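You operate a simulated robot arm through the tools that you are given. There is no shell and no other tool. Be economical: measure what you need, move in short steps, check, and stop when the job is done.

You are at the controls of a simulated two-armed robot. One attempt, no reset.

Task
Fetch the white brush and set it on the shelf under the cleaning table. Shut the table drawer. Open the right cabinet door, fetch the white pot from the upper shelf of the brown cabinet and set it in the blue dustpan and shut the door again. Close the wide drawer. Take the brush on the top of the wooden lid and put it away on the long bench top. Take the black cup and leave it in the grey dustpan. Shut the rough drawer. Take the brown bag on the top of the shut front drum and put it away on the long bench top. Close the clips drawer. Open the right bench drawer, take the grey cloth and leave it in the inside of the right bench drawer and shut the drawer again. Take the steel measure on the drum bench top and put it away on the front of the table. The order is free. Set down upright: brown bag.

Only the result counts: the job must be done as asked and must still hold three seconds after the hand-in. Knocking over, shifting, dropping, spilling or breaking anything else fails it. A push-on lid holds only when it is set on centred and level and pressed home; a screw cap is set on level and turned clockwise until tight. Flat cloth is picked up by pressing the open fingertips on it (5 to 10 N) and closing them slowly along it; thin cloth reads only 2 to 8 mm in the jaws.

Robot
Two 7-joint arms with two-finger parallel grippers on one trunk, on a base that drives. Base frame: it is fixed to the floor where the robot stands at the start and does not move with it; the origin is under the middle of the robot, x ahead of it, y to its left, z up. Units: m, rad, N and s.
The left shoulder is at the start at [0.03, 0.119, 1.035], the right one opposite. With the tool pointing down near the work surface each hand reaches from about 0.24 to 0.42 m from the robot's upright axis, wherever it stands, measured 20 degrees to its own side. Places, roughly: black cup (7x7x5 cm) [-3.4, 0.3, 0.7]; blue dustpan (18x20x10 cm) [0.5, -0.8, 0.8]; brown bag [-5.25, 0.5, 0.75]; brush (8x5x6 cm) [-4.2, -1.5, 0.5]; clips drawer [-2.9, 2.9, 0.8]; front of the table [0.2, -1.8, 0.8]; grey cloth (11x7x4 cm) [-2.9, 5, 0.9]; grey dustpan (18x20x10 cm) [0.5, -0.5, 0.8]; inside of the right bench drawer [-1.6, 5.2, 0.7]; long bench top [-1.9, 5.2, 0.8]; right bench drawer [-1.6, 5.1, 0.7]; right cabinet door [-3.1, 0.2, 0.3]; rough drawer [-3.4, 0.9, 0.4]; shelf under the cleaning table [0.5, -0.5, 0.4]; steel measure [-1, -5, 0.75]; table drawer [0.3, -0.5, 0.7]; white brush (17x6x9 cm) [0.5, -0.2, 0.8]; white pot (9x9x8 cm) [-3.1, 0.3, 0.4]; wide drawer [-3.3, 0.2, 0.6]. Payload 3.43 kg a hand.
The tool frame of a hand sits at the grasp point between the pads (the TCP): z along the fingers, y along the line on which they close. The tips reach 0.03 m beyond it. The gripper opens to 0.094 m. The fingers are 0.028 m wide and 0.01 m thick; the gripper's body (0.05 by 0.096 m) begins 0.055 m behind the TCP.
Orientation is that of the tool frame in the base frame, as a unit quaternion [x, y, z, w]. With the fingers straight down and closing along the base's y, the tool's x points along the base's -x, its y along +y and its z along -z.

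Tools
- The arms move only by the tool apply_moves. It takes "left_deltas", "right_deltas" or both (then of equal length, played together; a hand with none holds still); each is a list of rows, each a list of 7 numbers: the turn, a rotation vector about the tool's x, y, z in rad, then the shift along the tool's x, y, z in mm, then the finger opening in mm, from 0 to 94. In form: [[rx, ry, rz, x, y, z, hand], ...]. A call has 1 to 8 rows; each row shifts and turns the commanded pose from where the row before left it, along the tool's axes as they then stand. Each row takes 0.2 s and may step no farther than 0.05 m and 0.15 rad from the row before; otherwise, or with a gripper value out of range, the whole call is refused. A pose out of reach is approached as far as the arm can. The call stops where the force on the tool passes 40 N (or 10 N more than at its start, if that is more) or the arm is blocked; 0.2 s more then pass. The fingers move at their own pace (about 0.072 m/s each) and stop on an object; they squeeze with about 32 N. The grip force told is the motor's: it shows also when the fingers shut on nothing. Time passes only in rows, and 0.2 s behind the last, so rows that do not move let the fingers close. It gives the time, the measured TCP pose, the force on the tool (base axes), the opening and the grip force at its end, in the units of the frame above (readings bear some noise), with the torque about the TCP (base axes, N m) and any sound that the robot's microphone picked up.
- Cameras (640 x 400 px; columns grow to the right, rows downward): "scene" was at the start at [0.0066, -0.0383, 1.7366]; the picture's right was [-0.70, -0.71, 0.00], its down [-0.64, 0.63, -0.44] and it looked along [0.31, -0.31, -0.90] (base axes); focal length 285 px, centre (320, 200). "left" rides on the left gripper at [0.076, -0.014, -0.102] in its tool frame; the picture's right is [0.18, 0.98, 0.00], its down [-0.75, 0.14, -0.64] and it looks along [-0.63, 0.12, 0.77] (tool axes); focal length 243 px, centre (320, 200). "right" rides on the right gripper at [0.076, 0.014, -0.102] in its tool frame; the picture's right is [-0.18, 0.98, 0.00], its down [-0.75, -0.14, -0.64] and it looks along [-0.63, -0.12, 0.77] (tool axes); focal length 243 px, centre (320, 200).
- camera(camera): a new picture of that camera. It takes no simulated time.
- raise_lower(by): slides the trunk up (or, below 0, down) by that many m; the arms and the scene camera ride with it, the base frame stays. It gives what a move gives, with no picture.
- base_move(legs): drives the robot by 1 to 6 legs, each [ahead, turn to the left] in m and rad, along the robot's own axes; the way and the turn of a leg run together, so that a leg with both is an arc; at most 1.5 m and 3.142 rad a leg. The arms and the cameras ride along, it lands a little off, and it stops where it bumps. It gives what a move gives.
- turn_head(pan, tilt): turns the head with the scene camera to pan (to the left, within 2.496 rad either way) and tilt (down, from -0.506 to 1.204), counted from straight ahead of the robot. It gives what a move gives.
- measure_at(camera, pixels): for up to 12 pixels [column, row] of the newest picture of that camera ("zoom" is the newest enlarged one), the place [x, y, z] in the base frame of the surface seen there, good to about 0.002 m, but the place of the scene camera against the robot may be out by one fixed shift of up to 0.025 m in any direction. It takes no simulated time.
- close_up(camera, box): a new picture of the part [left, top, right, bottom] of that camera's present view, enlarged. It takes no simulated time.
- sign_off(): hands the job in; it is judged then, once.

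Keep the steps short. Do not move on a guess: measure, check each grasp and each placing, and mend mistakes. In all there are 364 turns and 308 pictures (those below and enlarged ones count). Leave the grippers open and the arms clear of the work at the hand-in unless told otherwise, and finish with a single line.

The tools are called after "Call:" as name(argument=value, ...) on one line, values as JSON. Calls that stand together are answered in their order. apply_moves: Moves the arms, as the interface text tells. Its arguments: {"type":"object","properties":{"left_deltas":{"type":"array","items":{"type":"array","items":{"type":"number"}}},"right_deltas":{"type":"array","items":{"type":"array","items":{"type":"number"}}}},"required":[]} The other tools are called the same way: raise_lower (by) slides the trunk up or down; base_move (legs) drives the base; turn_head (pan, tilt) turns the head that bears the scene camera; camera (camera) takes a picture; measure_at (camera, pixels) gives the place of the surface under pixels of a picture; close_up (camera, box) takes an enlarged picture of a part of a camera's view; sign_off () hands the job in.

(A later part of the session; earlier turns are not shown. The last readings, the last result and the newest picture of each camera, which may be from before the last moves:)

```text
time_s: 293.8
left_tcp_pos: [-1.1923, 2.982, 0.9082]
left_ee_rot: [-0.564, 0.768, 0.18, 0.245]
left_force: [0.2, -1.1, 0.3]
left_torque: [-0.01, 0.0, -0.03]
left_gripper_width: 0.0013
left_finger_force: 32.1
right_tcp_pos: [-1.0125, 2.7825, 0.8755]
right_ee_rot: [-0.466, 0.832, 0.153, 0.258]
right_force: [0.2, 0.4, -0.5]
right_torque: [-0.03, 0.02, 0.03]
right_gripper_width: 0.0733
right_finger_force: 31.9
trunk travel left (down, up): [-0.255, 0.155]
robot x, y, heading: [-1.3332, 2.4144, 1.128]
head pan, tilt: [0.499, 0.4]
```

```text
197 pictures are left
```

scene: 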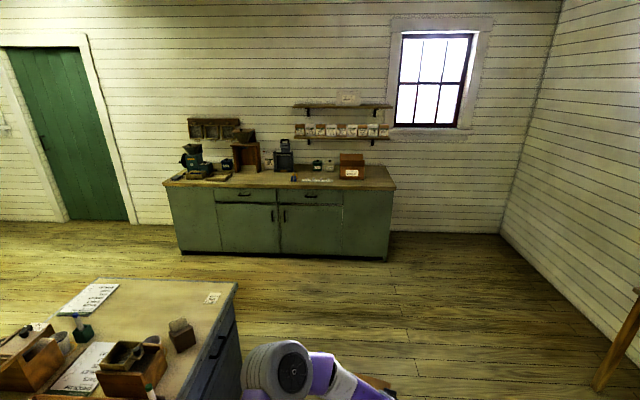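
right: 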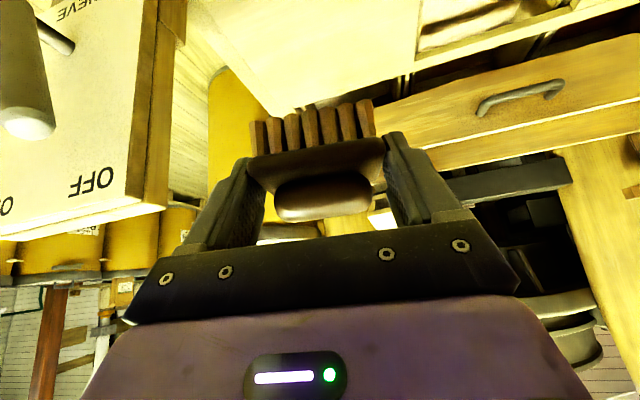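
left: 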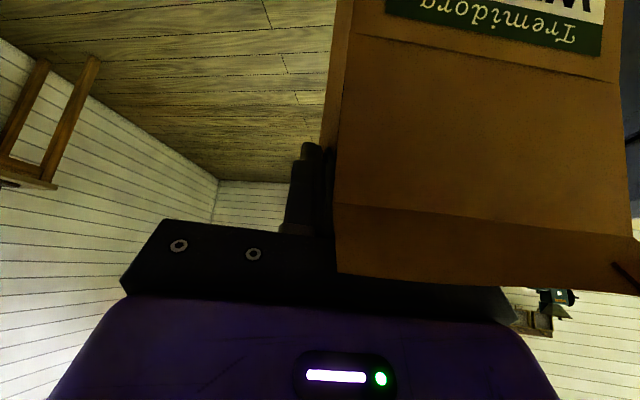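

The long bench is in view. I zoom and measure its top.

Call:
close_up(camera="scene", box=[150, 100, 410, 270])

Call:
measure_at(camera="scene", pixels=[[280, 186], [340, 187], [230, 184], [388, 188], [168, 183], [320, 175], [352, 172], [284, 165], [310, 195], [235, 192], [317, 180], [205, 178]])

```text
2.35 times, centred on (280, 185) of scene
```

zoom: 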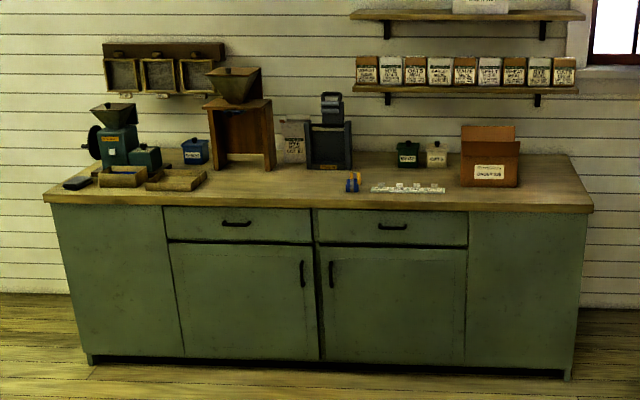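

```text
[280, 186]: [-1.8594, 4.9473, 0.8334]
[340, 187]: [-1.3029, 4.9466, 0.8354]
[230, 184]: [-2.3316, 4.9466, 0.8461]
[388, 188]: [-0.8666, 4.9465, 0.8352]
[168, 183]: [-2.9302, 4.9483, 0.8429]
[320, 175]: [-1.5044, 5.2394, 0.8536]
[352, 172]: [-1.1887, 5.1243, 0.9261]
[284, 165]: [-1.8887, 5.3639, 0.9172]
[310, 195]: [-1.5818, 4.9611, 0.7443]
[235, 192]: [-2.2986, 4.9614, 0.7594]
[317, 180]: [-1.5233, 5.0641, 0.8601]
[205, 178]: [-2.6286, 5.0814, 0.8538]
```

Bench front y≈4.946. Free front area x -2.3…-1.9. Drive: north to y 3.6, then to (-2.0, 4.2), face the bench; raise the trunk 0.13.

Call:
base_move(legs=[[0, 0.465], [1.19, 0], [0, 0.79], [0.86, 0], [0, -0.81]])

Call:
raise_lower(by=0.14)

Call:
turn_head(pan=0, tilt=0.7)

Call:
camera(camera="scene")

```text
time_s: 309.5
left_tcp_pos: [-2.1588, 4.7205, 0.9093]
left_ee_rot: [0.728, -0.614, -0.232, -0.197]
left_force: [0.6, -0.3, -0.7]
left_torque: [-0.01, 0.02, 0.0]
left_gripper_width: 0.0016
left_finger_force: 32.0
right_tcp_pos: [-1.9089, 4.6253, 0.8757]
right_ee_rot: [-0.648, 0.7, 0.209, 0.215]
right_force: [0.5, 0.5, -0.6]
right_torque: [0.01, -0.02, 0.0]
right_gripper_width: 0.0735
right_finger_force: 32.4
trunk travel left (down, up): [-0.255, 0.155]
robot x, y, heading: [-2.0248, 4.1522, 1.604]
head pan, tilt: [0.499, 0.4]
```

```text
time_s: 311.2
left_tcp_pos: [-2.1599, 4.7197, 1.049]
left_ee_rot: [0.728, -0.615, -0.232, -0.196]
left_force: [-0.1, 0.0, -0.3]
left_torque: [-0.02, -0.02, -0.05]
left_gripper_width: 0.002
left_finger_force: 31.5
right_tcp_pos: [-1.9078, 4.6252, 1.0147]
right_ee_rot: [-0.649, 0.7, 0.209, 0.215]
right_force: [0.3, 0.4, -0.9]
right_torque: [0.02, -0.01, -0.02]
right_gripper_width: 0.0731
right_finger_force: 32.1
trunk travel left (down, up): [-0.395, 0.015]
robot x, y, heading: [-2.0243, 4.1532, 1.605]
head pan, tilt: [0.499, 0.4]
```

```text
time_s: 312.1
left_tcp_pos: [-2.161, 4.7211, 1.0482]
left_ee_rot: [0.728, -0.614, -0.233, -0.196]
left_force: [0.0, 0.2, -0.3]
left_torque: [0.01, 0.0, 0.01]
left_gripper_width: 0.0017
left_finger_force: 31.8
right_tcp_pos: [-1.9088, 4.6257, 1.0151]
right_ee_rot: [-0.648, 0.7, 0.209, 0.215]
right_force: [0.4, 0.4, -0.8]
right_torque: [0.03, 0.0, -0.02]
right_gripper_width: 0.0731
right_finger_force: 31.2
trunk travel left (down, up): [-0.395, 0.015]
robot x, y, heading: [-2.0261, 4.1517, 1.606]
head pan, tilt: [0.0, 0.7]
```

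```text
195 pictures are left
```

scene: 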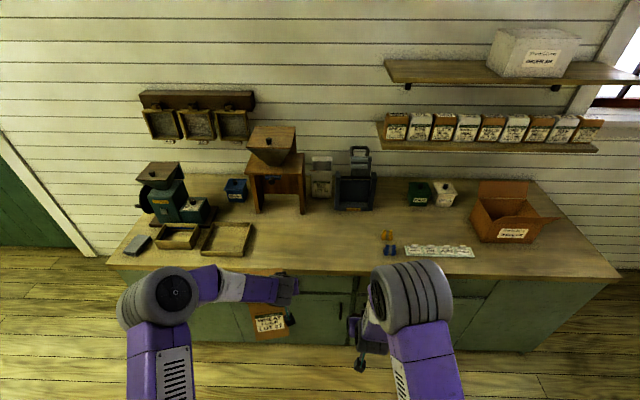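

Call:
measure_at(camera="scene", pixels=[[300, 265], [300, 240], [300, 215], [260, 215], [305, 212], [340, 212], [370, 210], [385, 250], [385, 235], [245, 250], [355, 240], [138, 245]])

Call:
camera(camera="left")

Call:
camera(camera="right")

```text
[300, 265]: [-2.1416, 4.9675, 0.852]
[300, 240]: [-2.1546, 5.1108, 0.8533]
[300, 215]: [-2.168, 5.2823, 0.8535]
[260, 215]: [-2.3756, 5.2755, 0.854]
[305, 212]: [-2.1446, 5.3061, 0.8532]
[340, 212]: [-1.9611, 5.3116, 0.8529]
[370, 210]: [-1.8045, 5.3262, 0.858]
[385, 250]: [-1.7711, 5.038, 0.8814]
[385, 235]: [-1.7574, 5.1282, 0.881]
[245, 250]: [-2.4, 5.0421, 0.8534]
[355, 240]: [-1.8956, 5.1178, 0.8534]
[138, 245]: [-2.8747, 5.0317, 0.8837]
```

```text
194 pictures are left
```

left: 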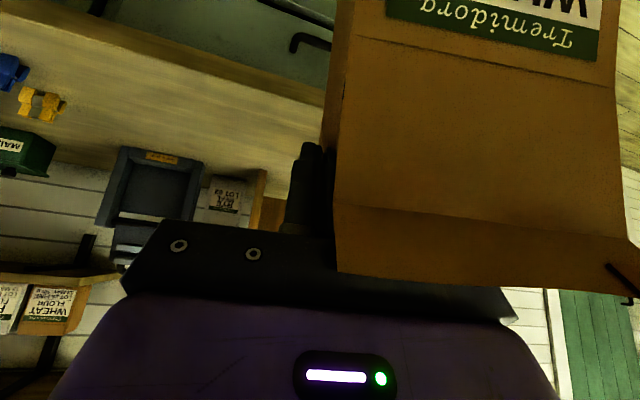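

```text
193 pictures are left
```

right: 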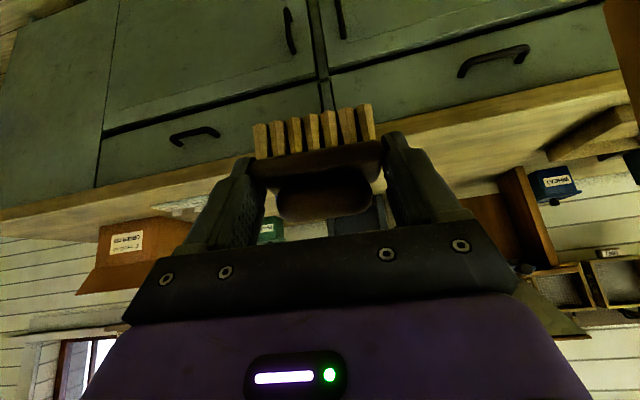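

Bench top z≈0.84; front area is free. I check the bag's tilt, then drive forward 0.35.

Call:
measure_at(camera="left", pixels=[[350, 60], [600, 90], [345, 190], [610, 230], [480, 60], [480, 200], [340, 30], [560, 100]])

Call:
base_move(legs=[[0.35, 0]])

Call:
camera(camera="scene")

```text
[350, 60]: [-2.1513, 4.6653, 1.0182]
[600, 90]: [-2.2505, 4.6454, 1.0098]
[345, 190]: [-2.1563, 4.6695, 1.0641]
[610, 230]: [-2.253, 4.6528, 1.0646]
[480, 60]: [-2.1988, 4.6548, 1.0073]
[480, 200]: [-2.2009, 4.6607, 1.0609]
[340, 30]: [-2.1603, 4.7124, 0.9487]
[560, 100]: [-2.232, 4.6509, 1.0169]
```

```text
time_s: 314.4
left_tcp_pos: [-2.177, 5.0726, 1.0473]
left_ee_rot: [0.731, -0.611, -0.233, -0.195]
left_force: [0.0, 0.1, -0.8]
left_torque: [0.01, -0.02, 0.01]
left_gripper_width: 0.0019
left_finger_force: 32.4
right_tcp_pos: [-1.9252, 4.9793, 1.016]
right_ee_rot: [-0.65, 0.698, 0.21, 0.214]
right_force: [-0.9, 0.3, -0.1]
right_torque: [0.0, -0.04, 0.01]
right_gripper_width: 0.0734
right_finger_force: 32.0
trunk travel left (down, up): [-0.395, 0.015]
robot x, y, heading: [-2.0361, 4.5014, 1.615]
head pan, tilt: [0.0, 0.7]
```

```text
192 pictures are left
```

scene: 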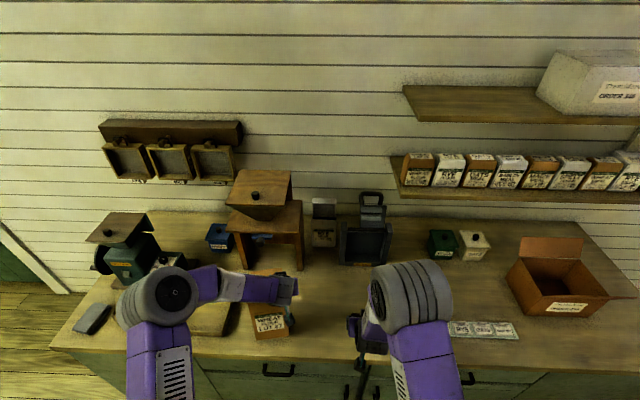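

The bag leans back by ~0.11 rad; I correct pitch by -0.108 and lower 30 mm, then look.

Call:
apply_moves(left_deltas=[[0, -0.108, 0, 0, 0, 0, 0], [0, 0, 0, 10, 0, 11.2, 0], [0, 0, 0, 10, 0, 11.2, 0], [0, 0, 0, 0, 0, 0, 0]])

Call:
camera(camera="left")

Call:
close_up(camera="scene", box=[200, 240, 340, 370])

```text
time_s: 315.4
left_tcp_pos: [-2.1758, 5.0727, 1.0213]
left_ee_rot: [0.716, -0.6, -0.273, -0.229]
left_force: [-0.9, -0.4, 5.7]
left_torque: [-0.01, 0.01, 0.0]
left_gripper_width: 0.0016
left_finger_force: 32.0
right_tcp_pos: [-1.9259, 4.9775, 1.0163]
right_ee_rot: [-0.651, 0.698, 0.21, 0.214]
right_force: [-0.7, -0.5, -0.3]
right_torque: [-0.03, 0.03, -0.02]
right_gripper_width: 0.0734
right_finger_force: 32.0
trunk travel left (down, up): [-0.395, 0.015]
robot x, y, heading: [-2.038, 4.505, 1.614]
head pan, tilt: [0.0, 0.7]
```

```text
191 pictures are left
```

left: 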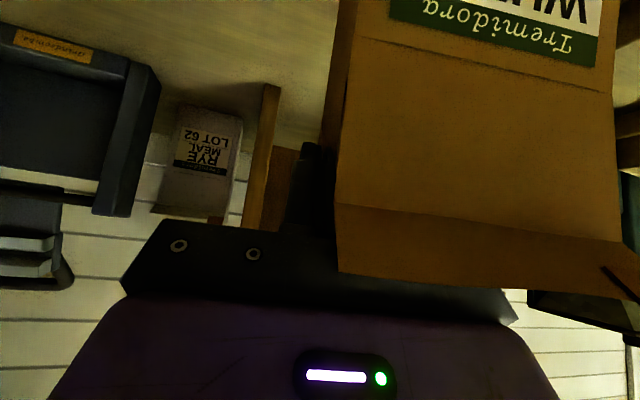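

```text
3.08 times, centred on (270, 305) of scene
```

zoom: 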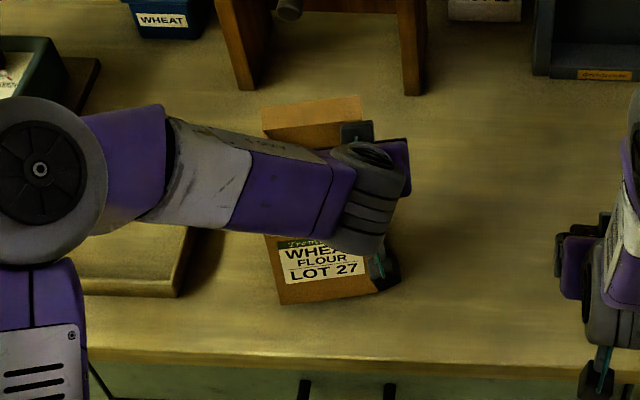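

Contact (5.7 N). I check whether the bag is upright.

Call:
measure_at(camera="left", pixels=[[360, 60], [580, 80], [350, 180], [600, 210], [480, 50], [480, 180]])

Call:
measure_at(camera="scene", pixels=[[262, 333], [285, 328], [258, 318], [280, 335], [292, 335], [265, 325]])

```text
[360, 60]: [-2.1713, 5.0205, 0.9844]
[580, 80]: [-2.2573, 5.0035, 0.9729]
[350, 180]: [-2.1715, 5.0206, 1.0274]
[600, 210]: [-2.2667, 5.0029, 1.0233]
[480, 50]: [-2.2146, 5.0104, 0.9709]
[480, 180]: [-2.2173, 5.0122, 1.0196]
```

```text
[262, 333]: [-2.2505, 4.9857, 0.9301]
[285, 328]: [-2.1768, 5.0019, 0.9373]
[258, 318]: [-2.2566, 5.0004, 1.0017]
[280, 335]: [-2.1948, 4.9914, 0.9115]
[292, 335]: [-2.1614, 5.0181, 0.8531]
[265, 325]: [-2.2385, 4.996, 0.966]
```

Upright within about 1°. Open to 24 mm, then straight up.

Call:
apply_moves(left_deltas=[[0, 0, 0, 0, 0, 0, 10], [0, 0, 0, 0, 0, 0, 24], [0, 0, 0, 0, 0, 0, 24], [0, 0, 0, -13, 0, -15, 24], [0, 0, 0, -26, 0, -30, 24], [0, 0, 0, -26, 0, -30, 24], [0, 0, 0, -26, 0, -30, 24]])

Call:
camera(camera="left")

Call:
close_up(camera="scene", box=[200, 200, 340, 370])

```text
time_s: 317.0
left_tcp_pos: [-2.1771, 5.0697, 1.1581]
left_ee_rot: [0.716, -0.601, -0.273, -0.228]
left_force: [-0.6, -0.3, 0.1]
left_torque: [-0.02, 0.01, -0.01]
left_gripper_width: 0.0238
left_finger_force: 0.1
right_tcp_pos: [-1.9248, 4.9778, 1.0151]
right_ee_rot: [-0.651, 0.697, 0.211, 0.215]
right_force: [-0.8, 0.2, -1.3]
right_torque: [-0.04, -0.01, 0.05]
right_gripper_width: 0.0733
right_finger_force: 31.8
trunk travel left (down, up): [-0.395, 0.015]
robot x, y, heading: [-2.037, 4.5044, 1.611]
head pan, tilt: [0.0, 0.7]
```

```text
189 pictures are left
```

left: 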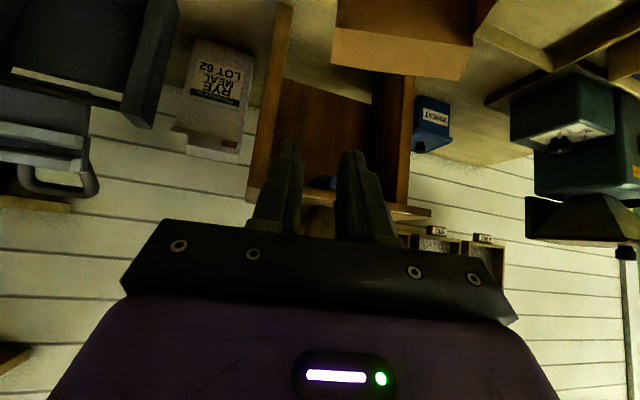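

```text
2.35 times, centred on (270, 285) of scene
```

zoom: 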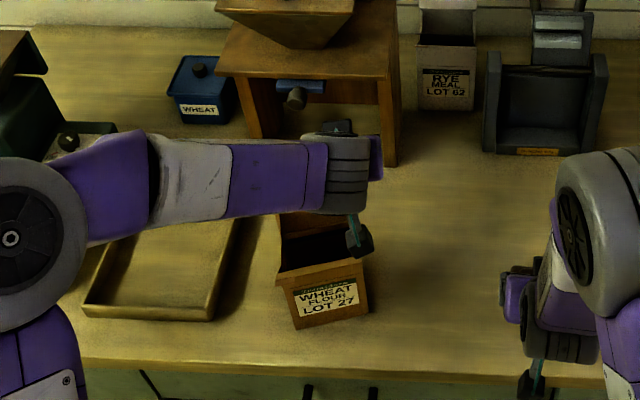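

The bag stands upright on the bench, left hand free. Now the brush: forward 60 mm, down 120 mm.

Call:
apply_moves(right_deltas=[[0, 0, 0, -24, 0, 17, 40], [0, 0, 0, -24, 0, 17, 40], [0, 0, 0, 23, 0, 33, 40], [0, 0, 0, 23, 0, 33, 40], [0, 0, 0, 23, 0, 33, 40]])

Call:
camera(camera="right")

```text
time_s: 318.2
left_tcp_pos: [-2.1766, 5.0714, 1.1578]
left_ee_rot: [0.717, -0.6, -0.272, -0.228]
left_force: [-0.2, 0.6, 0.5]
left_torque: [0.01, 0.02, -0.01]
left_gripper_width: 0.024
left_finger_force: 0.2
right_tcp_pos: [-1.9252, 5.0415, 0.8951]
right_ee_rot: [-0.651, 0.697, 0.211, 0.214]
right_force: [0.3, 0.6, -0.3]
right_torque: [0.02, 0.01, -0.02]
right_gripper_width: 0.0733
right_finger_force: 31.7
trunk travel left (down, up): [-0.395, 0.015]
robot x, y, heading: [-2.0343, 4.5039, 1.612]
head pan, tilt: [0.0, 0.7]
```

```text
187 pictures are left
```

right: 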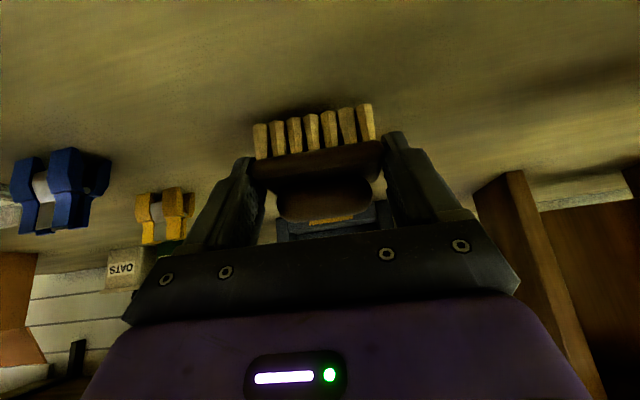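

Call:
measure_at(camera="right", pixels=[[100, 180], [185, 200], [75, 190], [300, 60], [320, 95], [200, 100]])

Call:
apply_moves(right_deltas=[[0, 0, 0, 4, 0, 5.7, 40], [0, 0, 0, 2, 0, 2.8, 40], [0, 0, 0, 1.2, 0, 1.7, 40], [0, 0, 0, 0, 0, 0, 40]])

```text
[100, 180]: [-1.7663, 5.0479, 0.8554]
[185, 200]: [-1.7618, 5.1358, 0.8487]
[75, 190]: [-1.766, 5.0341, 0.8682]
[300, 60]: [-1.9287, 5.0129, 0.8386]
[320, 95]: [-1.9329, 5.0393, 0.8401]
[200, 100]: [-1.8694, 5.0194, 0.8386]
```

```text
time_s: 319.2
left_tcp_pos: [-2.1778, 5.0709, 1.1573]
left_ee_rot: [0.717, -0.599, -0.272, -0.228]
left_force: [0.2, 0.0, 0.1]
left_torque: [0.0, 0.0, 0.01]
left_gripper_width: 0.024
left_finger_force: 0.1
right_tcp_pos: [-1.9235, 5.038, 0.8843]
right_ee_rot: [-0.651, 0.698, 0.21, 0.214]
right_force: [-0.3, -0.3, -0.4]
right_torque: [0.01, -0.03, 0.03]
right_gripper_width: 0.0731
right_finger_force: 32.5
trunk travel left (down, up): [-0.395, 0.015]
robot x, y, heading: [-2.0364, 4.5004, 1.61]
head pan, tilt: [0.0, 0.7]
```

Clips are 0.16 away; safe. Down 4–5 mm more.

Call:
apply_moves(right_deltas=[[0, 0, 0, 1.2, 0, 1.7, 40], [0, 0, 0, 1.2, 0, 1.7, 40], [0, 0, 0, 0.6, 0, 0.8, 40], [0, 0, 0, 0, 0, 0, 40]])

```text
time_s: 320.2
left_tcp_pos: [-2.178, 5.0699, 1.1601]
left_ee_rot: [0.717, -0.6, -0.272, -0.229]
left_force: [0.2, 0.0, -0.8]
left_torque: [0.0, -0.02, 0.01]
left_gripper_width: 0.024
left_finger_force: 0.1
right_tcp_pos: [-1.9235, 5.0373, 0.8792]
right_ee_rot: [-0.65, 0.697, 0.212, 0.216]
right_force: [0.3, -1.1, 19.5]
right_torque: [0.39, -0.27, 0.03]
right_gripper_width: 0.0734
right_finger_force: 31.7
trunk travel left (down, up): [-0.395, 0.015]
robot x, y, heading: [-2.0347, 4.5031, 1.613]
head pan, tilt: [0.0, 0.7]
```

Contact 19 N. Ease 1 mm, open, and rise.

Call:
apply_moves(right_deltas=[[0, 0, 0, -0.6, 0, -0.8, 40], [0, 0, 0, 0, 0, 0, 80], [0, 0, 0, 0, 0, 0, 92], [0, 0, 0, 0, 0, 0, 92], [0, 0, 0, -14, 0, -20, 92], [0, 0, 0, -23, 0, -33, 92], [0, 0, 0, -23, 0, -33, 92], [0, 0, 0, -23, 0, -33, 92]])

Call:
camera(camera="right")

Call:
camera(camera="scene")

```text
time_s: 322.0
left_tcp_pos: [-2.1774, 5.0699, 1.1574]
left_ee_rot: [0.717, -0.6, -0.272, -0.228]
left_force: [-0.2, 0.1, 0.2]
left_torque: [0.0, 0.02, -0.02]
left_gripper_width: 0.0238
left_finger_force: 0.0
right_tcp_pos: [-1.9185, 5.0367, 1.0222]
right_ee_rot: [-0.65, 0.698, 0.21, 0.215]
right_force: [0.5, 0.2, 0.6]
right_torque: [-0.01, -0.02, 0.01]
right_gripper_width: 0.0918
right_finger_force: 0.0
trunk travel left (down, up): [-0.395, 0.015]
robot x, y, heading: [-2.0392, 4.5039, 1.61]
head pan, tilt: [0.0, 0.7]
```

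```text
186 pictures are left
```

right: 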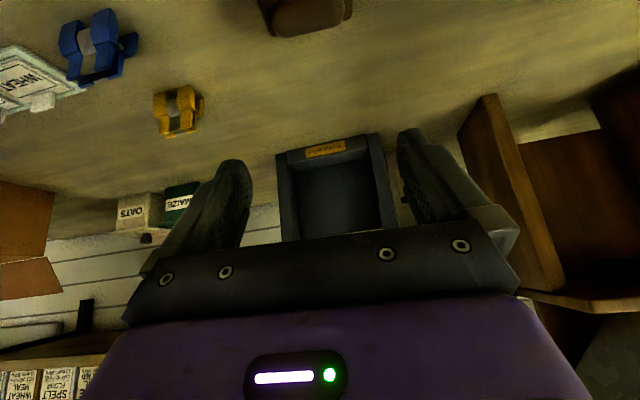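

```text
185 pictures are left
```

scene: 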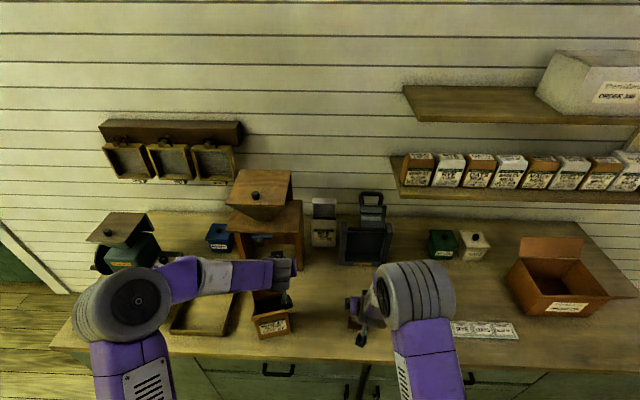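

Brush and bag are on the bench. Next the grey cloth at the bench's left end: back off 0.35, shift left ~0.7 m, and face the bench again.

Call:
base_move(legs=[[-0.35, 0], [0, 1.53], [0.68, 0], [0, -1.57]])

Call:
turn_head(pan=0.2, tilt=0.7)

Call:
camera(camera="scene")

Call:
camera(camera="left")

```text
time_s: 335.1
left_tcp_pos: [-2.8246, 4.7448, 1.1577]
left_ee_rot: [0.702, -0.618, -0.266, -0.235]
left_force: [0.7, -0.4, 0.1]
left_torque: [-0.01, 0.03, 0.01]
left_gripper_width: 0.0241
left_finger_force: 0.0
right_tcp_pos: [-2.5668, 4.6967, 1.0219]
right_ee_rot: [-0.634, 0.713, 0.205, 0.219]
right_force: [-0.3, 0.9, 0.5]
right_torque: [0.0, -0.06, 0.01]
right_gripper_width: 0.0918
right_finger_force: 0.1
trunk travel left (down, up): [-0.395, 0.015]
robot x, y, heading: [-2.7102, 4.1694, 1.561]
head pan, tilt: [0.0, 0.7]
```

```text
time_s: 335.9
left_tcp_pos: [-2.8242, 4.7439, 1.158]
left_ee_rot: [0.702, -0.617, -0.267, -0.234]
left_force: [-0.6, 0.0, -0.2]
left_torque: [0.0, 0.02, -0.01]
left_gripper_width: 0.024
left_finger_force: 0.0
right_tcp_pos: [-2.5666, 4.6974, 1.0212]
right_ee_rot: [-0.633, 0.713, 0.205, 0.219]
right_force: [0.1, -0.3, 0.0]
right_torque: [0.0, 0.0, -0.01]
right_gripper_width: 0.0918
right_finger_force: 0.1
trunk travel left (down, up): [-0.395, 0.015]
robot x, y, heading: [-2.7108, 4.17, 1.555]
head pan, tilt: [0.201, 0.7]
```

```text
184 pictures are left
```

scene: 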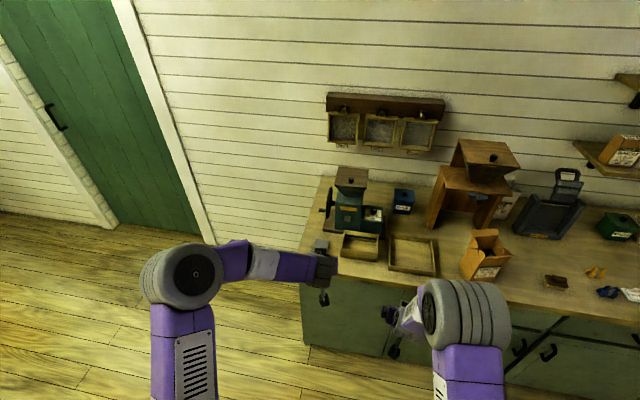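

```text
183 pictures are left
```

left: 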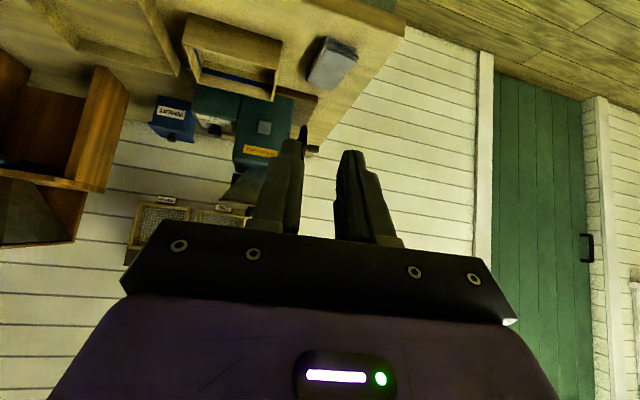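

Call:
measure_at(camera="left", pixels=[[332, 60], [310, 80], [340, 85], [322, 42], [355, 50], [310, 60], [350, 68], [280, 60], [260, 85], [300, 100], [330, 95]])

Call:
close_up(camera="left", box=[260, 10, 420, 130])

```text
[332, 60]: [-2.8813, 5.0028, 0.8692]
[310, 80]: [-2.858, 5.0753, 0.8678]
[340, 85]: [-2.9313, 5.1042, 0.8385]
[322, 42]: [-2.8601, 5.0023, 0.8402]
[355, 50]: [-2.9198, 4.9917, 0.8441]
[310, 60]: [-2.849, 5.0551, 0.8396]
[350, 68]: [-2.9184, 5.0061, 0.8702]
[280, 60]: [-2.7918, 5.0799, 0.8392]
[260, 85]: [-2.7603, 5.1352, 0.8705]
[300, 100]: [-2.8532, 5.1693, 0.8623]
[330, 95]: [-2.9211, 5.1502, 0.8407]
```

```text
3.33 times, centred on (340, 70) of left
```

zoom: 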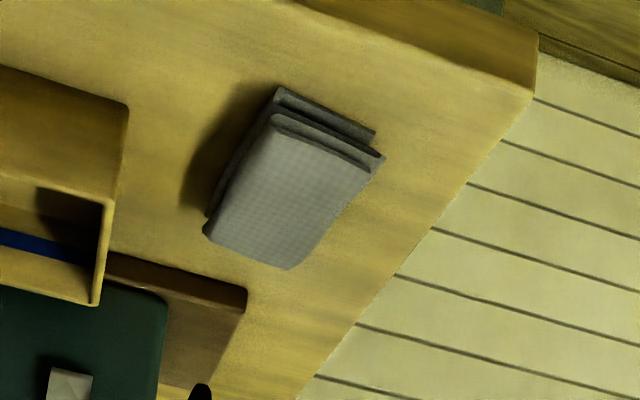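

Call:
measure_at(camera="left", pixels=[[327, 48], [353, 61], [330, 87], [307, 77], [340, 55], [318, 81]])

```text
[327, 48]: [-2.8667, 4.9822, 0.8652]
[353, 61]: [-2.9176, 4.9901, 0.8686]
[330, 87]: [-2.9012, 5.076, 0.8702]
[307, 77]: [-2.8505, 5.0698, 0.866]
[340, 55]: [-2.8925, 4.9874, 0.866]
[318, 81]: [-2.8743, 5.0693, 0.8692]
```

The folded cloth (top z 0.870, bench 0.8395) is centred at (-2.884, 5.03), long axis nearly along y. I drive forward 0.28, then yaw -0.31, steepen tilt and open.

Call:
base_move(legs=[[0.28, 0]])

Call:
apply_moves(left_deltas=[[0.07, 0, 0.077, 0, 0, 0, 94], [0.07, 0, 0.077, 0, 0, 0, 94], [0.07, 0, 0.077, 0, 0, 0, 94], [0, 0.1, 0, 0, 0, 0, 94], [0, 0.1, 0, 0, 0, 0, 94], [0, 0, 0, 0, 0, 0, 94]])

Call:
camera(camera="left")

```text
time_s: 337.8
left_tcp_pos: [-2.8162, 5.0288, 1.1588]
left_ee_rot: [0.7, -0.62, -0.266, -0.235]
left_force: [-0.6, -0.5, -0.9]
left_torque: [-0.03, 0.02, 0.02]
left_gripper_width: 0.0238
left_finger_force: 0.1
right_tcp_pos: [-2.5598, 4.9806, 1.0212]
right_ee_rot: [-0.632, 0.715, 0.204, 0.22]
right_force: [0.2, 0.7, 0.7]
right_torque: [0.01, -0.01, 0.03]
right_gripper_width: 0.092
right_finger_force: 0.1
trunk travel left (down, up): [-0.395, 0.015]
robot x, y, heading: [-2.7099, 4.4527, 1.555]
head pan, tilt: [0.201, 0.7]
```

```text
time_s: 339.2
left_tcp_pos: [-2.8176, 5.0288, 1.1604]
left_ee_rot: [-0.615, 0.744, 0.164, 0.202]
left_force: [-0.8, 0.2, -1.0]
left_torque: [-0.03, -0.02, -0.03]
left_gripper_width: 0.0941
left_finger_force: 0.0
right_tcp_pos: [-2.5599, 4.9797, 1.0227]
right_ee_rot: [-0.631, 0.715, 0.204, 0.22]
right_force: [0.3, 0.0, 1.0]
right_torque: [0.01, 0.0, -0.01]
right_gripper_width: 0.0919
right_finger_force: 0.1
trunk travel left (down, up): [-0.395, 0.015]
robot x, y, heading: [-2.7021, 4.454, 1.552]
head pan, tilt: [0.201, 0.7]
```

```text
181 pictures are left
```

left: 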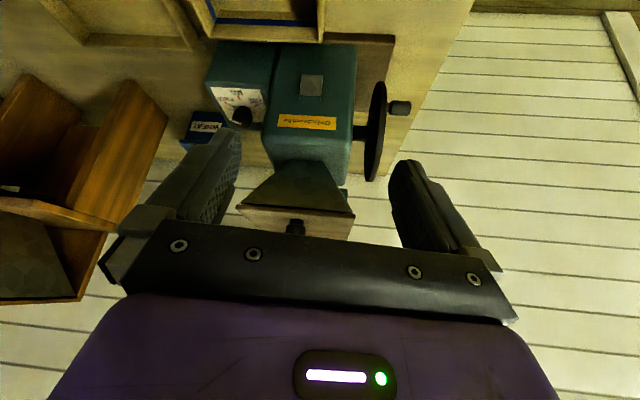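

Call:
measure_at(camera="left", pixels=[[300, 60], [305, 120], [295, 180], [295, 225], [375, 140], [400, 107], [350, 40], [265, 15]])

```text
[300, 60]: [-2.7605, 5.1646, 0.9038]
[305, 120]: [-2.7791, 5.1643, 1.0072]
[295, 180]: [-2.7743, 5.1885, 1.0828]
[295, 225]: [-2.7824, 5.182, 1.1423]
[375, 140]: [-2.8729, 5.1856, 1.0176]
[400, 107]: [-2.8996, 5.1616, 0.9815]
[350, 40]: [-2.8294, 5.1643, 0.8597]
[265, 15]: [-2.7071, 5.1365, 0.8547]
```

Clear of the grinder (y≥5.16). Move above the cloth to z 0.95.

Call:
apply_moves(left_deltas=[[0, 0, 0, 24.8, 13, 34, 94], [0, 0, 0, 24.8, 13, 34, 94], [0, 0, 0, 24.8, 13, 34, 94], [0, 0, 0, 24.8, 13, 34, 94], [0, 0, 0, 24.8, 13, 34, 94]])

Call:
camera(camera="left")

```text
time_s: 340.4
left_tcp_pos: [-2.885, 5.0197, 0.9482]
left_ee_rot: [-0.615, 0.745, 0.163, 0.202]
left_force: [0.5, 0.5, -0.1]
left_torque: [-0.02, 0.03, 0.0]
left_gripper_width: 0.0941
left_finger_force: 0.1
right_tcp_pos: [-2.5595, 4.9804, 1.021]
right_ee_rot: [-0.631, 0.715, 0.204, 0.22]
right_force: [-0.4, -0.2, 0.5]
right_torque: [0.0, 0.03, -0.02]
right_gripper_width: 0.0919
right_finger_force: 0.1
trunk travel left (down, up): [-0.395, 0.015]
robot x, y, heading: [-2.7089, 4.4524, 1.55]
head pan, tilt: [0.201, 0.7]
```

```text
180 pictures are left
```

left: 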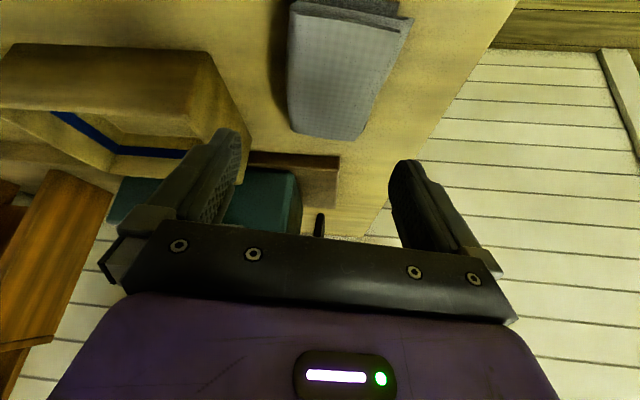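

Call:
measure_at(camera="left", pixels=[[290, 80], [385, 75], [293, 120], [355, 132], [250, 140], [215, 60], [400, 25], [300, 20], [330, 170], [340, 80]])

```text
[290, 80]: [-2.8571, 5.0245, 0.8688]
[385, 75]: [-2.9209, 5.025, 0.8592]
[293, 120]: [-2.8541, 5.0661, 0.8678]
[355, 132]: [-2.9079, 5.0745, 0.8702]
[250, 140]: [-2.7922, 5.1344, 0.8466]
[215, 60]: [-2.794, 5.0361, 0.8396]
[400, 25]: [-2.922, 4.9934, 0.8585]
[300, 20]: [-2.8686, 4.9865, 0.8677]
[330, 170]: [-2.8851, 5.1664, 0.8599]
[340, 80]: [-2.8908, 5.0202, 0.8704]
```

Centered. Descend 70 mm, then close slowly.

Call:
apply_moves(left_deltas=[[0, 0, 0, 14, 1, 24, 94], [0, 0, 0, 14, 1, 24, 94], [0, 0, 0, 7.5, 0, 13, 94], [0, 0, 0, 0, 0, 0, 70], [0, 0, 0, 0, 0, 0, 58], [0, 0, 0, 0, 0, 0, 48], [0, 0, 0, 0, 0, 0, 38], [0, 0, 0, 0, 0, 0, 38]])

Call:
camera(camera="left")

```text
time_s: 342.2
left_tcp_pos: [-2.8854, 5.0178, 0.8792]
left_ee_rot: [-0.615, 0.745, 0.164, 0.202]
left_force: [0.2, 0.1, 0.3]
left_torque: [0.03, 0.0, 0.03]
left_gripper_width: 0.071
left_finger_force: 32.2
right_tcp_pos: [-2.5605, 4.9811, 1.0229]
right_ee_rot: [-0.632, 0.715, 0.204, 0.219]
right_force: [1.2, 0.1, 0.2]
right_torque: [-0.02, 0.01, 0.02]
right_gripper_width: 0.0921
right_finger_force: 0.0
trunk travel left (down, up): [-0.395, 0.015]
robot x, y, heading: [-2.7084, 4.4537, 1.556]
head pan, tilt: [0.201, 0.7]
```

```text
179 pictures are left
```

left: 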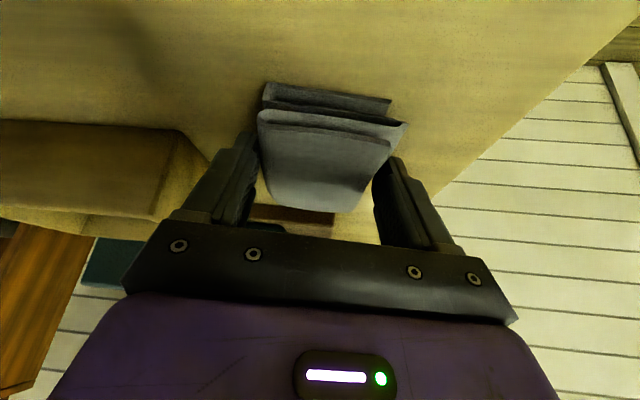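

Gripped at 71 mm. Lift 0.1 and check.

Call:
apply_moves(left_deltas=[[0, 0, 0, -17, 0, -29, 38], [0, 0, 0, -17, 0, -29, 38], [0, 0, 0, -17, 0, -29, 38], [0, 0, 0, -17, 0, -29, 38]])

Call:
camera(camera="left")

```text
time_s: 343.2
left_tcp_pos: [-2.8842, 5.0163, 1.0131]
left_ee_rot: [-0.614, 0.745, 0.164, 0.202]
left_force: [0.4, -0.3, -0.8]
left_torque: [-0.02, 0.02, -0.02]
left_gripper_width: 0.0713
left_finger_force: 31.7
right_tcp_pos: [-2.5597, 4.9794, 1.0225]
right_ee_rot: [-0.631, 0.715, 0.204, 0.22]
right_force: [-0.7, -0.4, 0.3]
right_torque: [0.02, 0.03, -0.01]
right_gripper_width: 0.092
right_finger_force: 0.0
trunk travel left (down, up): [-0.395, 0.015]
robot x, y, heading: [-2.7061, 4.4517, 1.551]
head pan, tilt: [0.201, 0.7]
```

```text
178 pictures are left
```

left: 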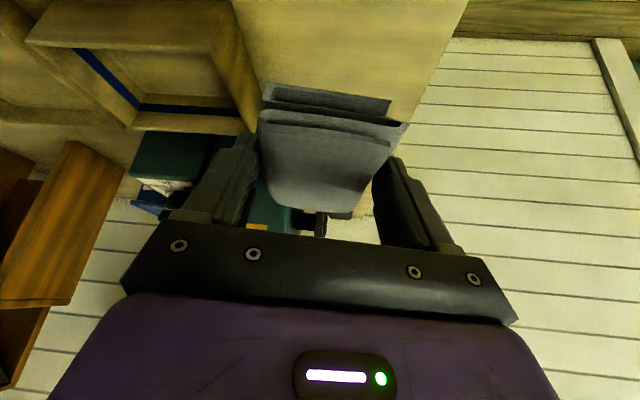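

Cloth held. I go to the right drawer: back 0.35, shift right 1.0 m, face the bench.

Call:
base_move(legs=[[-0.35, 0], [0, -1.55], [1.0, 0], [0, 1.57]])

Call:
turn_head(pan=-0.15, tilt=0.75)

Call:
camera(camera="scene")

Call:
camera(camera="right")

```text
time_s: 357.7
left_tcp_pos: [-1.8928, 4.6625, 1.0127]
left_ee_rot: [-0.599, 0.757, 0.161, 0.206]
left_force: [0.3, 0.5, 0.2]
left_torque: [-0.02, -0.05, 0.0]
left_gripper_width: 0.0682
left_finger_force: 31.7
right_tcp_pos: [-1.5698, 4.6109, 1.0219]
right_ee_rot: [-0.616, 0.729, 0.199, 0.224]
right_force: [0.1, -0.2, 0.3]
right_torque: [0.0, -0.02, -0.03]
right_gripper_width: 0.0918
right_finger_force: 0.0
trunk travel left (down, up): [-0.395, 0.015]
robot x, y, heading: [-1.7392, 4.0937, 1.519]
head pan, tilt: [0.201, 0.7]
```

```text
time_s: 358.5
left_tcp_pos: [-1.8931, 4.6615, 1.0115]
left_ee_rot: [-0.599, 0.757, 0.16, 0.206]
left_force: [0.2, 1.1, -1.4]
left_torque: [-0.02, 0.01, 0.01]
left_gripper_width: 0.0682
left_finger_force: 32.0
right_tcp_pos: [-1.5697, 4.6105, 1.0216]
right_ee_rot: [-0.616, 0.729, 0.199, 0.224]
right_force: [-0.7, -0.6, 0.0]
right_torque: [-0.01, -0.01, 0.0]
right_gripper_width: 0.0919
right_finger_force: 0.0
trunk travel left (down, up): [-0.395, 0.015]
robot x, y, heading: [-1.7385, 4.0878, 1.512]
head pan, tilt: [-0.15, 0.75]
```

```text
177 pictures are left
```

scene: 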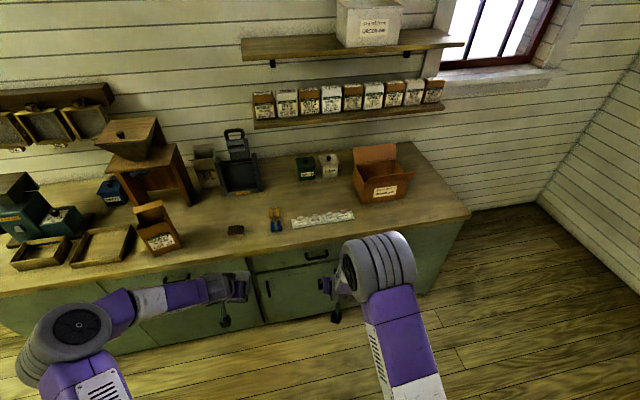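

```text
176 pictures are left
```

right: 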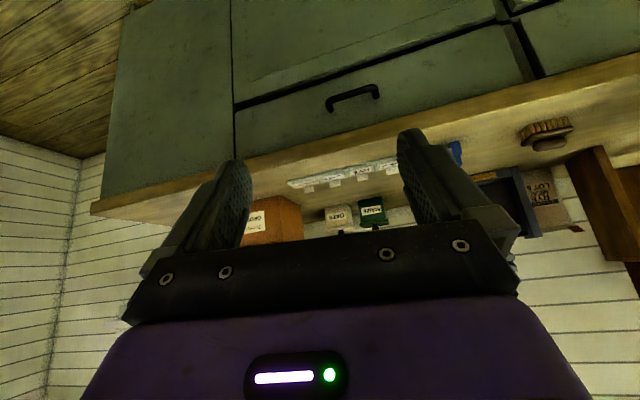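

Call:
measure_at(camera="right", pixels=[[327, 105], [352, 95], [376, 86], [378, 97], [330, 112], [352, 110], [300, 125], [420, 90], [250, 140], [235, 120], [520, 60], [300, 165]])

Call:
close_up(camera="right", box=[230, 20, 540, 190])

Call:
camera(camera="left")

```text
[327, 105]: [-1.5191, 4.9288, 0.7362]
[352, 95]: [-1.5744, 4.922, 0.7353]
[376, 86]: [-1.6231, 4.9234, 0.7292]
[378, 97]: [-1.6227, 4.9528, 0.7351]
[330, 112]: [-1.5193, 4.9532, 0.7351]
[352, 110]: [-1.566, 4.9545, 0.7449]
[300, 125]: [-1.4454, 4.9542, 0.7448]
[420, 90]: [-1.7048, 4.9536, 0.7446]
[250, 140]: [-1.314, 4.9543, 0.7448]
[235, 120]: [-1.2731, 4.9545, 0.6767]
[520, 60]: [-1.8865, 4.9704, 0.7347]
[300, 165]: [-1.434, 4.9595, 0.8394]
```

```text
2.06 times, centred on (385, 105) of right
```

zoom: 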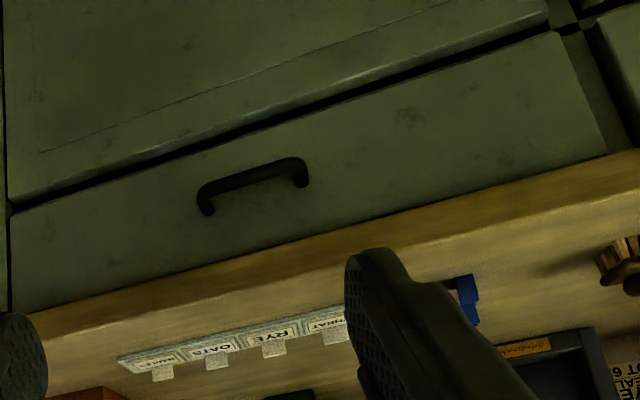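

```text
174 pictures are left
```

left: 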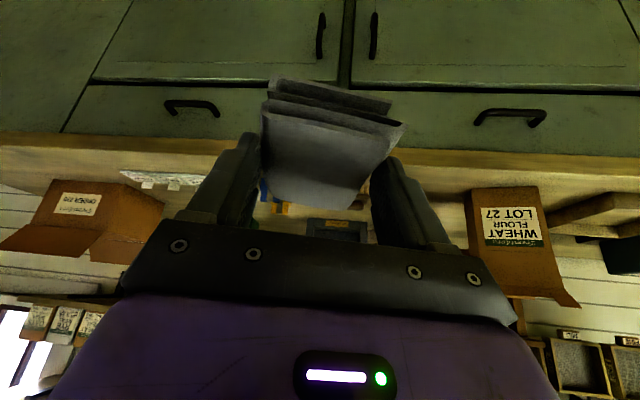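

The handle bar: x -1.62…-1.52, y≈4.926, z 0.735, drawer face y 4.954. I lower the trunk 0.285 and turn the right tool horizontal.

Call:
raise_lower(by=-0.285)

Call:
apply_moves(right_deltas=[[0, -0.14, 0, 0, 0, 0, 60], [0, -0.14, 0, 0, 0, 0, 60], [0, -0.14, 0, 0, 0, 0, 60], [0, -0.14, 0, 0, 0, 0, 60], [0, -0.14, 0, 0, 0, 0, 60], [0, -0.14, 0, 0, 0, 0, 60], [0, -0.12, 0, 0, 0, 0, 60]])

```text
time_s: 361.4
left_tcp_pos: [-1.8935, 4.6636, 0.7283]
left_ee_rot: [-0.6, 0.757, 0.16, 0.204]
left_force: [0.1, 0.8, -0.6]
left_torque: [-0.03, 0.01, -0.04]
left_gripper_width: 0.0677
left_finger_force: 32.5
right_tcp_pos: [-1.5694, 4.6117, 0.7381]
right_ee_rot: [-0.616, 0.728, 0.2, 0.224]
right_force: [0.2, -0.8, 0.8]
right_torque: [0.03, -0.05, -0.01]
right_gripper_width: 0.0919
right_finger_force: 0.1
trunk travel left (down, up): [-0.11, 0.3]
robot x, y, heading: [-1.7368, 4.0899, 1.511]
head pan, tilt: [-0.15, 0.75]
```

```text
time_s: 363.0
left_tcp_pos: [-1.892, 4.6619, 0.7279]
left_ee_rot: [-0.599, 0.757, 0.16, 0.206]
left_force: [0.3, 0.0, -0.3]
left_torque: [0.01, 0.02, 0.01]
left_gripper_width: 0.0673
left_finger_force: 32.3
right_tcp_pos: [-1.5699, 4.6113, 0.7373]
right_ee_rot: [-0.453, 0.542, 0.462, 0.536]
right_force: [-0.4, 0.4, 0.6]
right_torque: [-0.01, 0.05, 0.01]
right_gripper_width: 0.0598
right_finger_force: 0.0
trunk travel left (down, up): [-0.11, 0.3]
robot x, y, heading: [-1.7427, 4.0919, 1.511]
head pan, tilt: [-0.15, 0.75]
```

Horizontal now. Roll -90° about the tool axis so the fingers close vertically.

Call:
apply_moves(right_deltas=[[0, 0, -0.143, 0, 0, 0, 60], [0, 0, -0.143, 0, 0, 0, 60], [0, 0, -0.143, 0, 0, 0, 60], [0, 0, -0.143, 0, 0, 0, 60], [0, 0, -0.143, 0, 0, 0, 60], [0, 0, -0.143, 0, 0, 0, 60], [0, 0, -0.143, 0, 0, 0, 60], [0, 0, -0.143, 0, 0, 0, 60]])

Call:
apply_moves(right_deltas=[[0, 0, -0.143, 0, 0, 0, 60], [0, 0, -0.143, 0, 0, 0, 60], [0, 0, -0.14, 0, 0, 0, 60]])

Call:
camera(camera="right")

```text
time_s: 364.8
left_tcp_pos: [-1.8924, 4.6622, 0.7274]
left_ee_rot: [-0.599, 0.757, 0.16, 0.206]
left_force: [0.1, -0.5, -1.0]
left_torque: [0.01, -0.02, 0.03]
left_gripper_width: 0.0674
left_finger_force: 31.8
right_tcp_pos: [-1.5697, 4.6116, 0.7361]
right_ee_rot: [-0.676, 0.209, 0.098, 0.7]
right_force: [0.3, -0.2, -0.3]
right_torque: [-0.02, 0.01, 0.0]
right_gripper_width: 0.0599
right_finger_force: 0.1
trunk travel left (down, up): [-0.11, 0.3]
robot x, y, heading: [-1.7408, 4.0897, 1.517]
head pan, tilt: [-0.15, 0.75]
```

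```text
time_s: 365.6
left_tcp_pos: [-1.8931, 4.6632, 0.7272]
left_ee_rot: [-0.599, 0.757, 0.16, 0.206]
left_force: [-0.5, 0.0, -0.5]
left_torque: [-0.01, -0.03, 0.01]
left_gripper_width: 0.0672
left_finger_force: 32.2
right_tcp_pos: [-1.5691, 4.6111, 0.7363]
right_ee_rot: [0.706, -0.062, 0.054, -0.704]
right_force: [-0.3, 0.3, -0.4]
right_torque: [-0.03, -0.03, -0.02]
right_gripper_width: 0.0602
right_finger_force: 0.0
trunk travel left (down, up): [-0.11, 0.3]
robot x, y, heading: [-1.7384, 4.092, 1.508]
head pan, tilt: [-0.15, 0.75]
```

```text
173 pictures are left
```

right: 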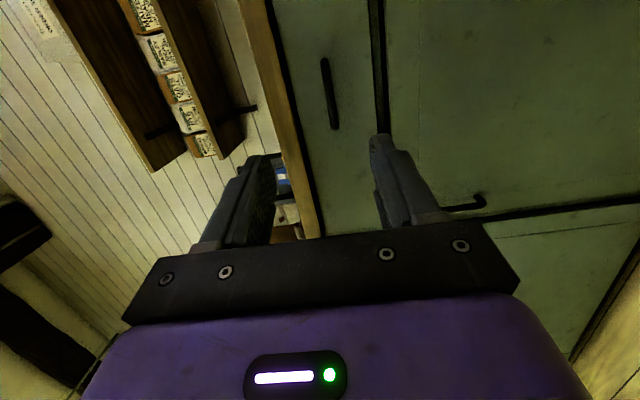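

It works. I fix a 0.16 rad yaw on the right hand and pull the left hand (cloth) back 0.2 so it clears the bench front.

Call:
apply_moves(right_deltas=[[0, -0.08, 0, 0, 0, 0, 60], [0, -0.075, 0, 0, 0, 0, 60], [0, 0, 0, 0, 0, 0, 60], [0, 0, 0, 0, 0, 0, 60], [0, 0, 0, 0, 0, 0, 60]], left_deltas=[[0, 0, 0, 33.6, -9.2, -19.6, 38], [0, 0, 0, 33.6, -9.2, -19.6, 38], [0, 0, 0, 33.6, -9.2, -19.6, 38], [0, 0, 0, 33.6, -9.2, -19.6, 38], [0, 0, 0, 33.6, -9.2, -19.6, 38]])

Call:
camera(camera="scene")

```text
time_s: 366.8
left_tcp_pos: [-1.8949, 4.4617, 0.7258]
left_ee_rot: [-0.6, 0.757, 0.16, 0.204]
left_force: [0.7, 0.6, -0.7]
left_torque: [-0.03, -0.01, -0.03]
left_gripper_width: 0.0672
left_finger_force: 31.8
right_tcp_pos: [-1.5696, 4.6135, 0.7376]
right_ee_rot: [-0.706, 0.008, 0.003, 0.708]
right_force: [-0.7, 0.8, -0.8]
right_torque: [0.03, -0.02, 0.02]
right_gripper_width: 0.0598
right_finger_force: 0.1
trunk travel left (down, up): [-0.11, 0.3]
robot x, y, heading: [-1.738, 4.0924, 1.51]
head pan, tilt: [-0.15, 0.75]
```

```text
172 pictures are left
```

scene: 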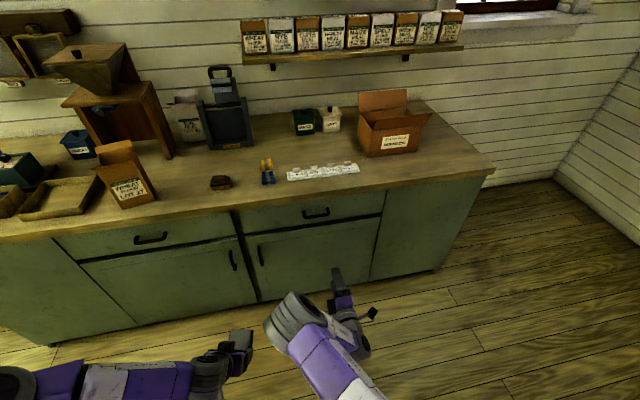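

Drive forward 0.285 and look at the handle between the fingers.

Call:
base_move(legs=[[0.285, 0]])

Call:
camera(camera="right")

```text
time_s: 368.8
left_tcp_pos: [-1.8751, 4.7502, 0.7252]
left_ee_rot: [-0.599, 0.758, 0.16, 0.204]
left_force: [0.1, 0.0, -0.3]
left_torque: [0.02, 0.03, -0.01]
left_gripper_width: 0.067
left_finger_force: 32.1
right_tcp_pos: [-1.551, 4.896, 0.7366]
right_ee_rot: [-0.707, 0.009, 0.002, 0.707]
right_force: [-0.6, 0.4, 0.3]
right_torque: [-0.01, 0.03, 0.01]
right_gripper_width: 0.0595
right_finger_force: 0.0
trunk travel left (down, up): [-0.11, 0.3]
robot x, y, heading: [-1.7231, 4.3758, 1.507]
head pan, tilt: [-0.15, 0.75]
```

```text
171 pictures are left
```

right: 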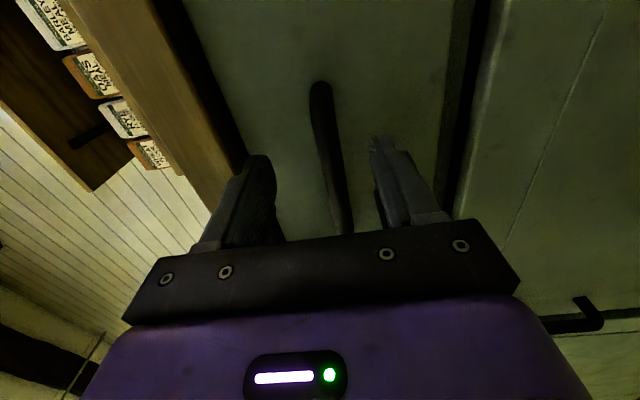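

The bar is between the fingers. Advance 18 mm and close.

Call:
apply_moves(right_deltas=[[0, 0, 0, 0, 0, 10, 60], [0, 0, 0, 0, 0, 8, 60], [0, 0, 0, 0, 0, 0, 30], [0, 0, 0, 0, 0, 0, 0], [0, 0, 0, 0, 0, 0, 0], [0, 0, 0, 0, 0, 0, 0]])

Call:
camera(camera="right")

```text
time_s: 370.2
left_tcp_pos: [-1.8747, 4.75, 0.724]
left_ee_rot: [-0.599, 0.758, 0.159, 0.205]
left_force: [0.4, -0.8, -0.4]
left_torque: [0.04, 0.03, 0.0]
left_gripper_width: 0.0673
left_finger_force: 32.4
right_tcp_pos: [-1.5493, 4.915, 0.7304]
right_ee_rot: [0.713, -0.008, -0.001, -0.701]
right_force: [-3.3, -2.6, -39.3]
right_torque: [-0.25, -1.36, 0.33]
right_gripper_width: 0.0143
right_finger_force: 45.2
trunk travel left (down, up): [-0.11, 0.3]
robot x, y, heading: [-1.7229, 4.3782, 1.512]
head pan, tilt: [-0.15, 0.75]
```

```text
170 pictures are left
```

right: 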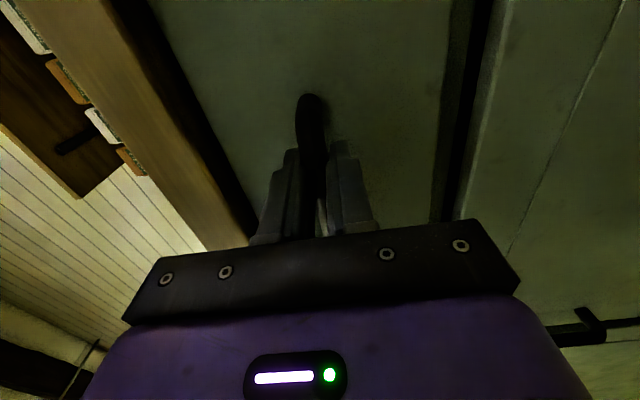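

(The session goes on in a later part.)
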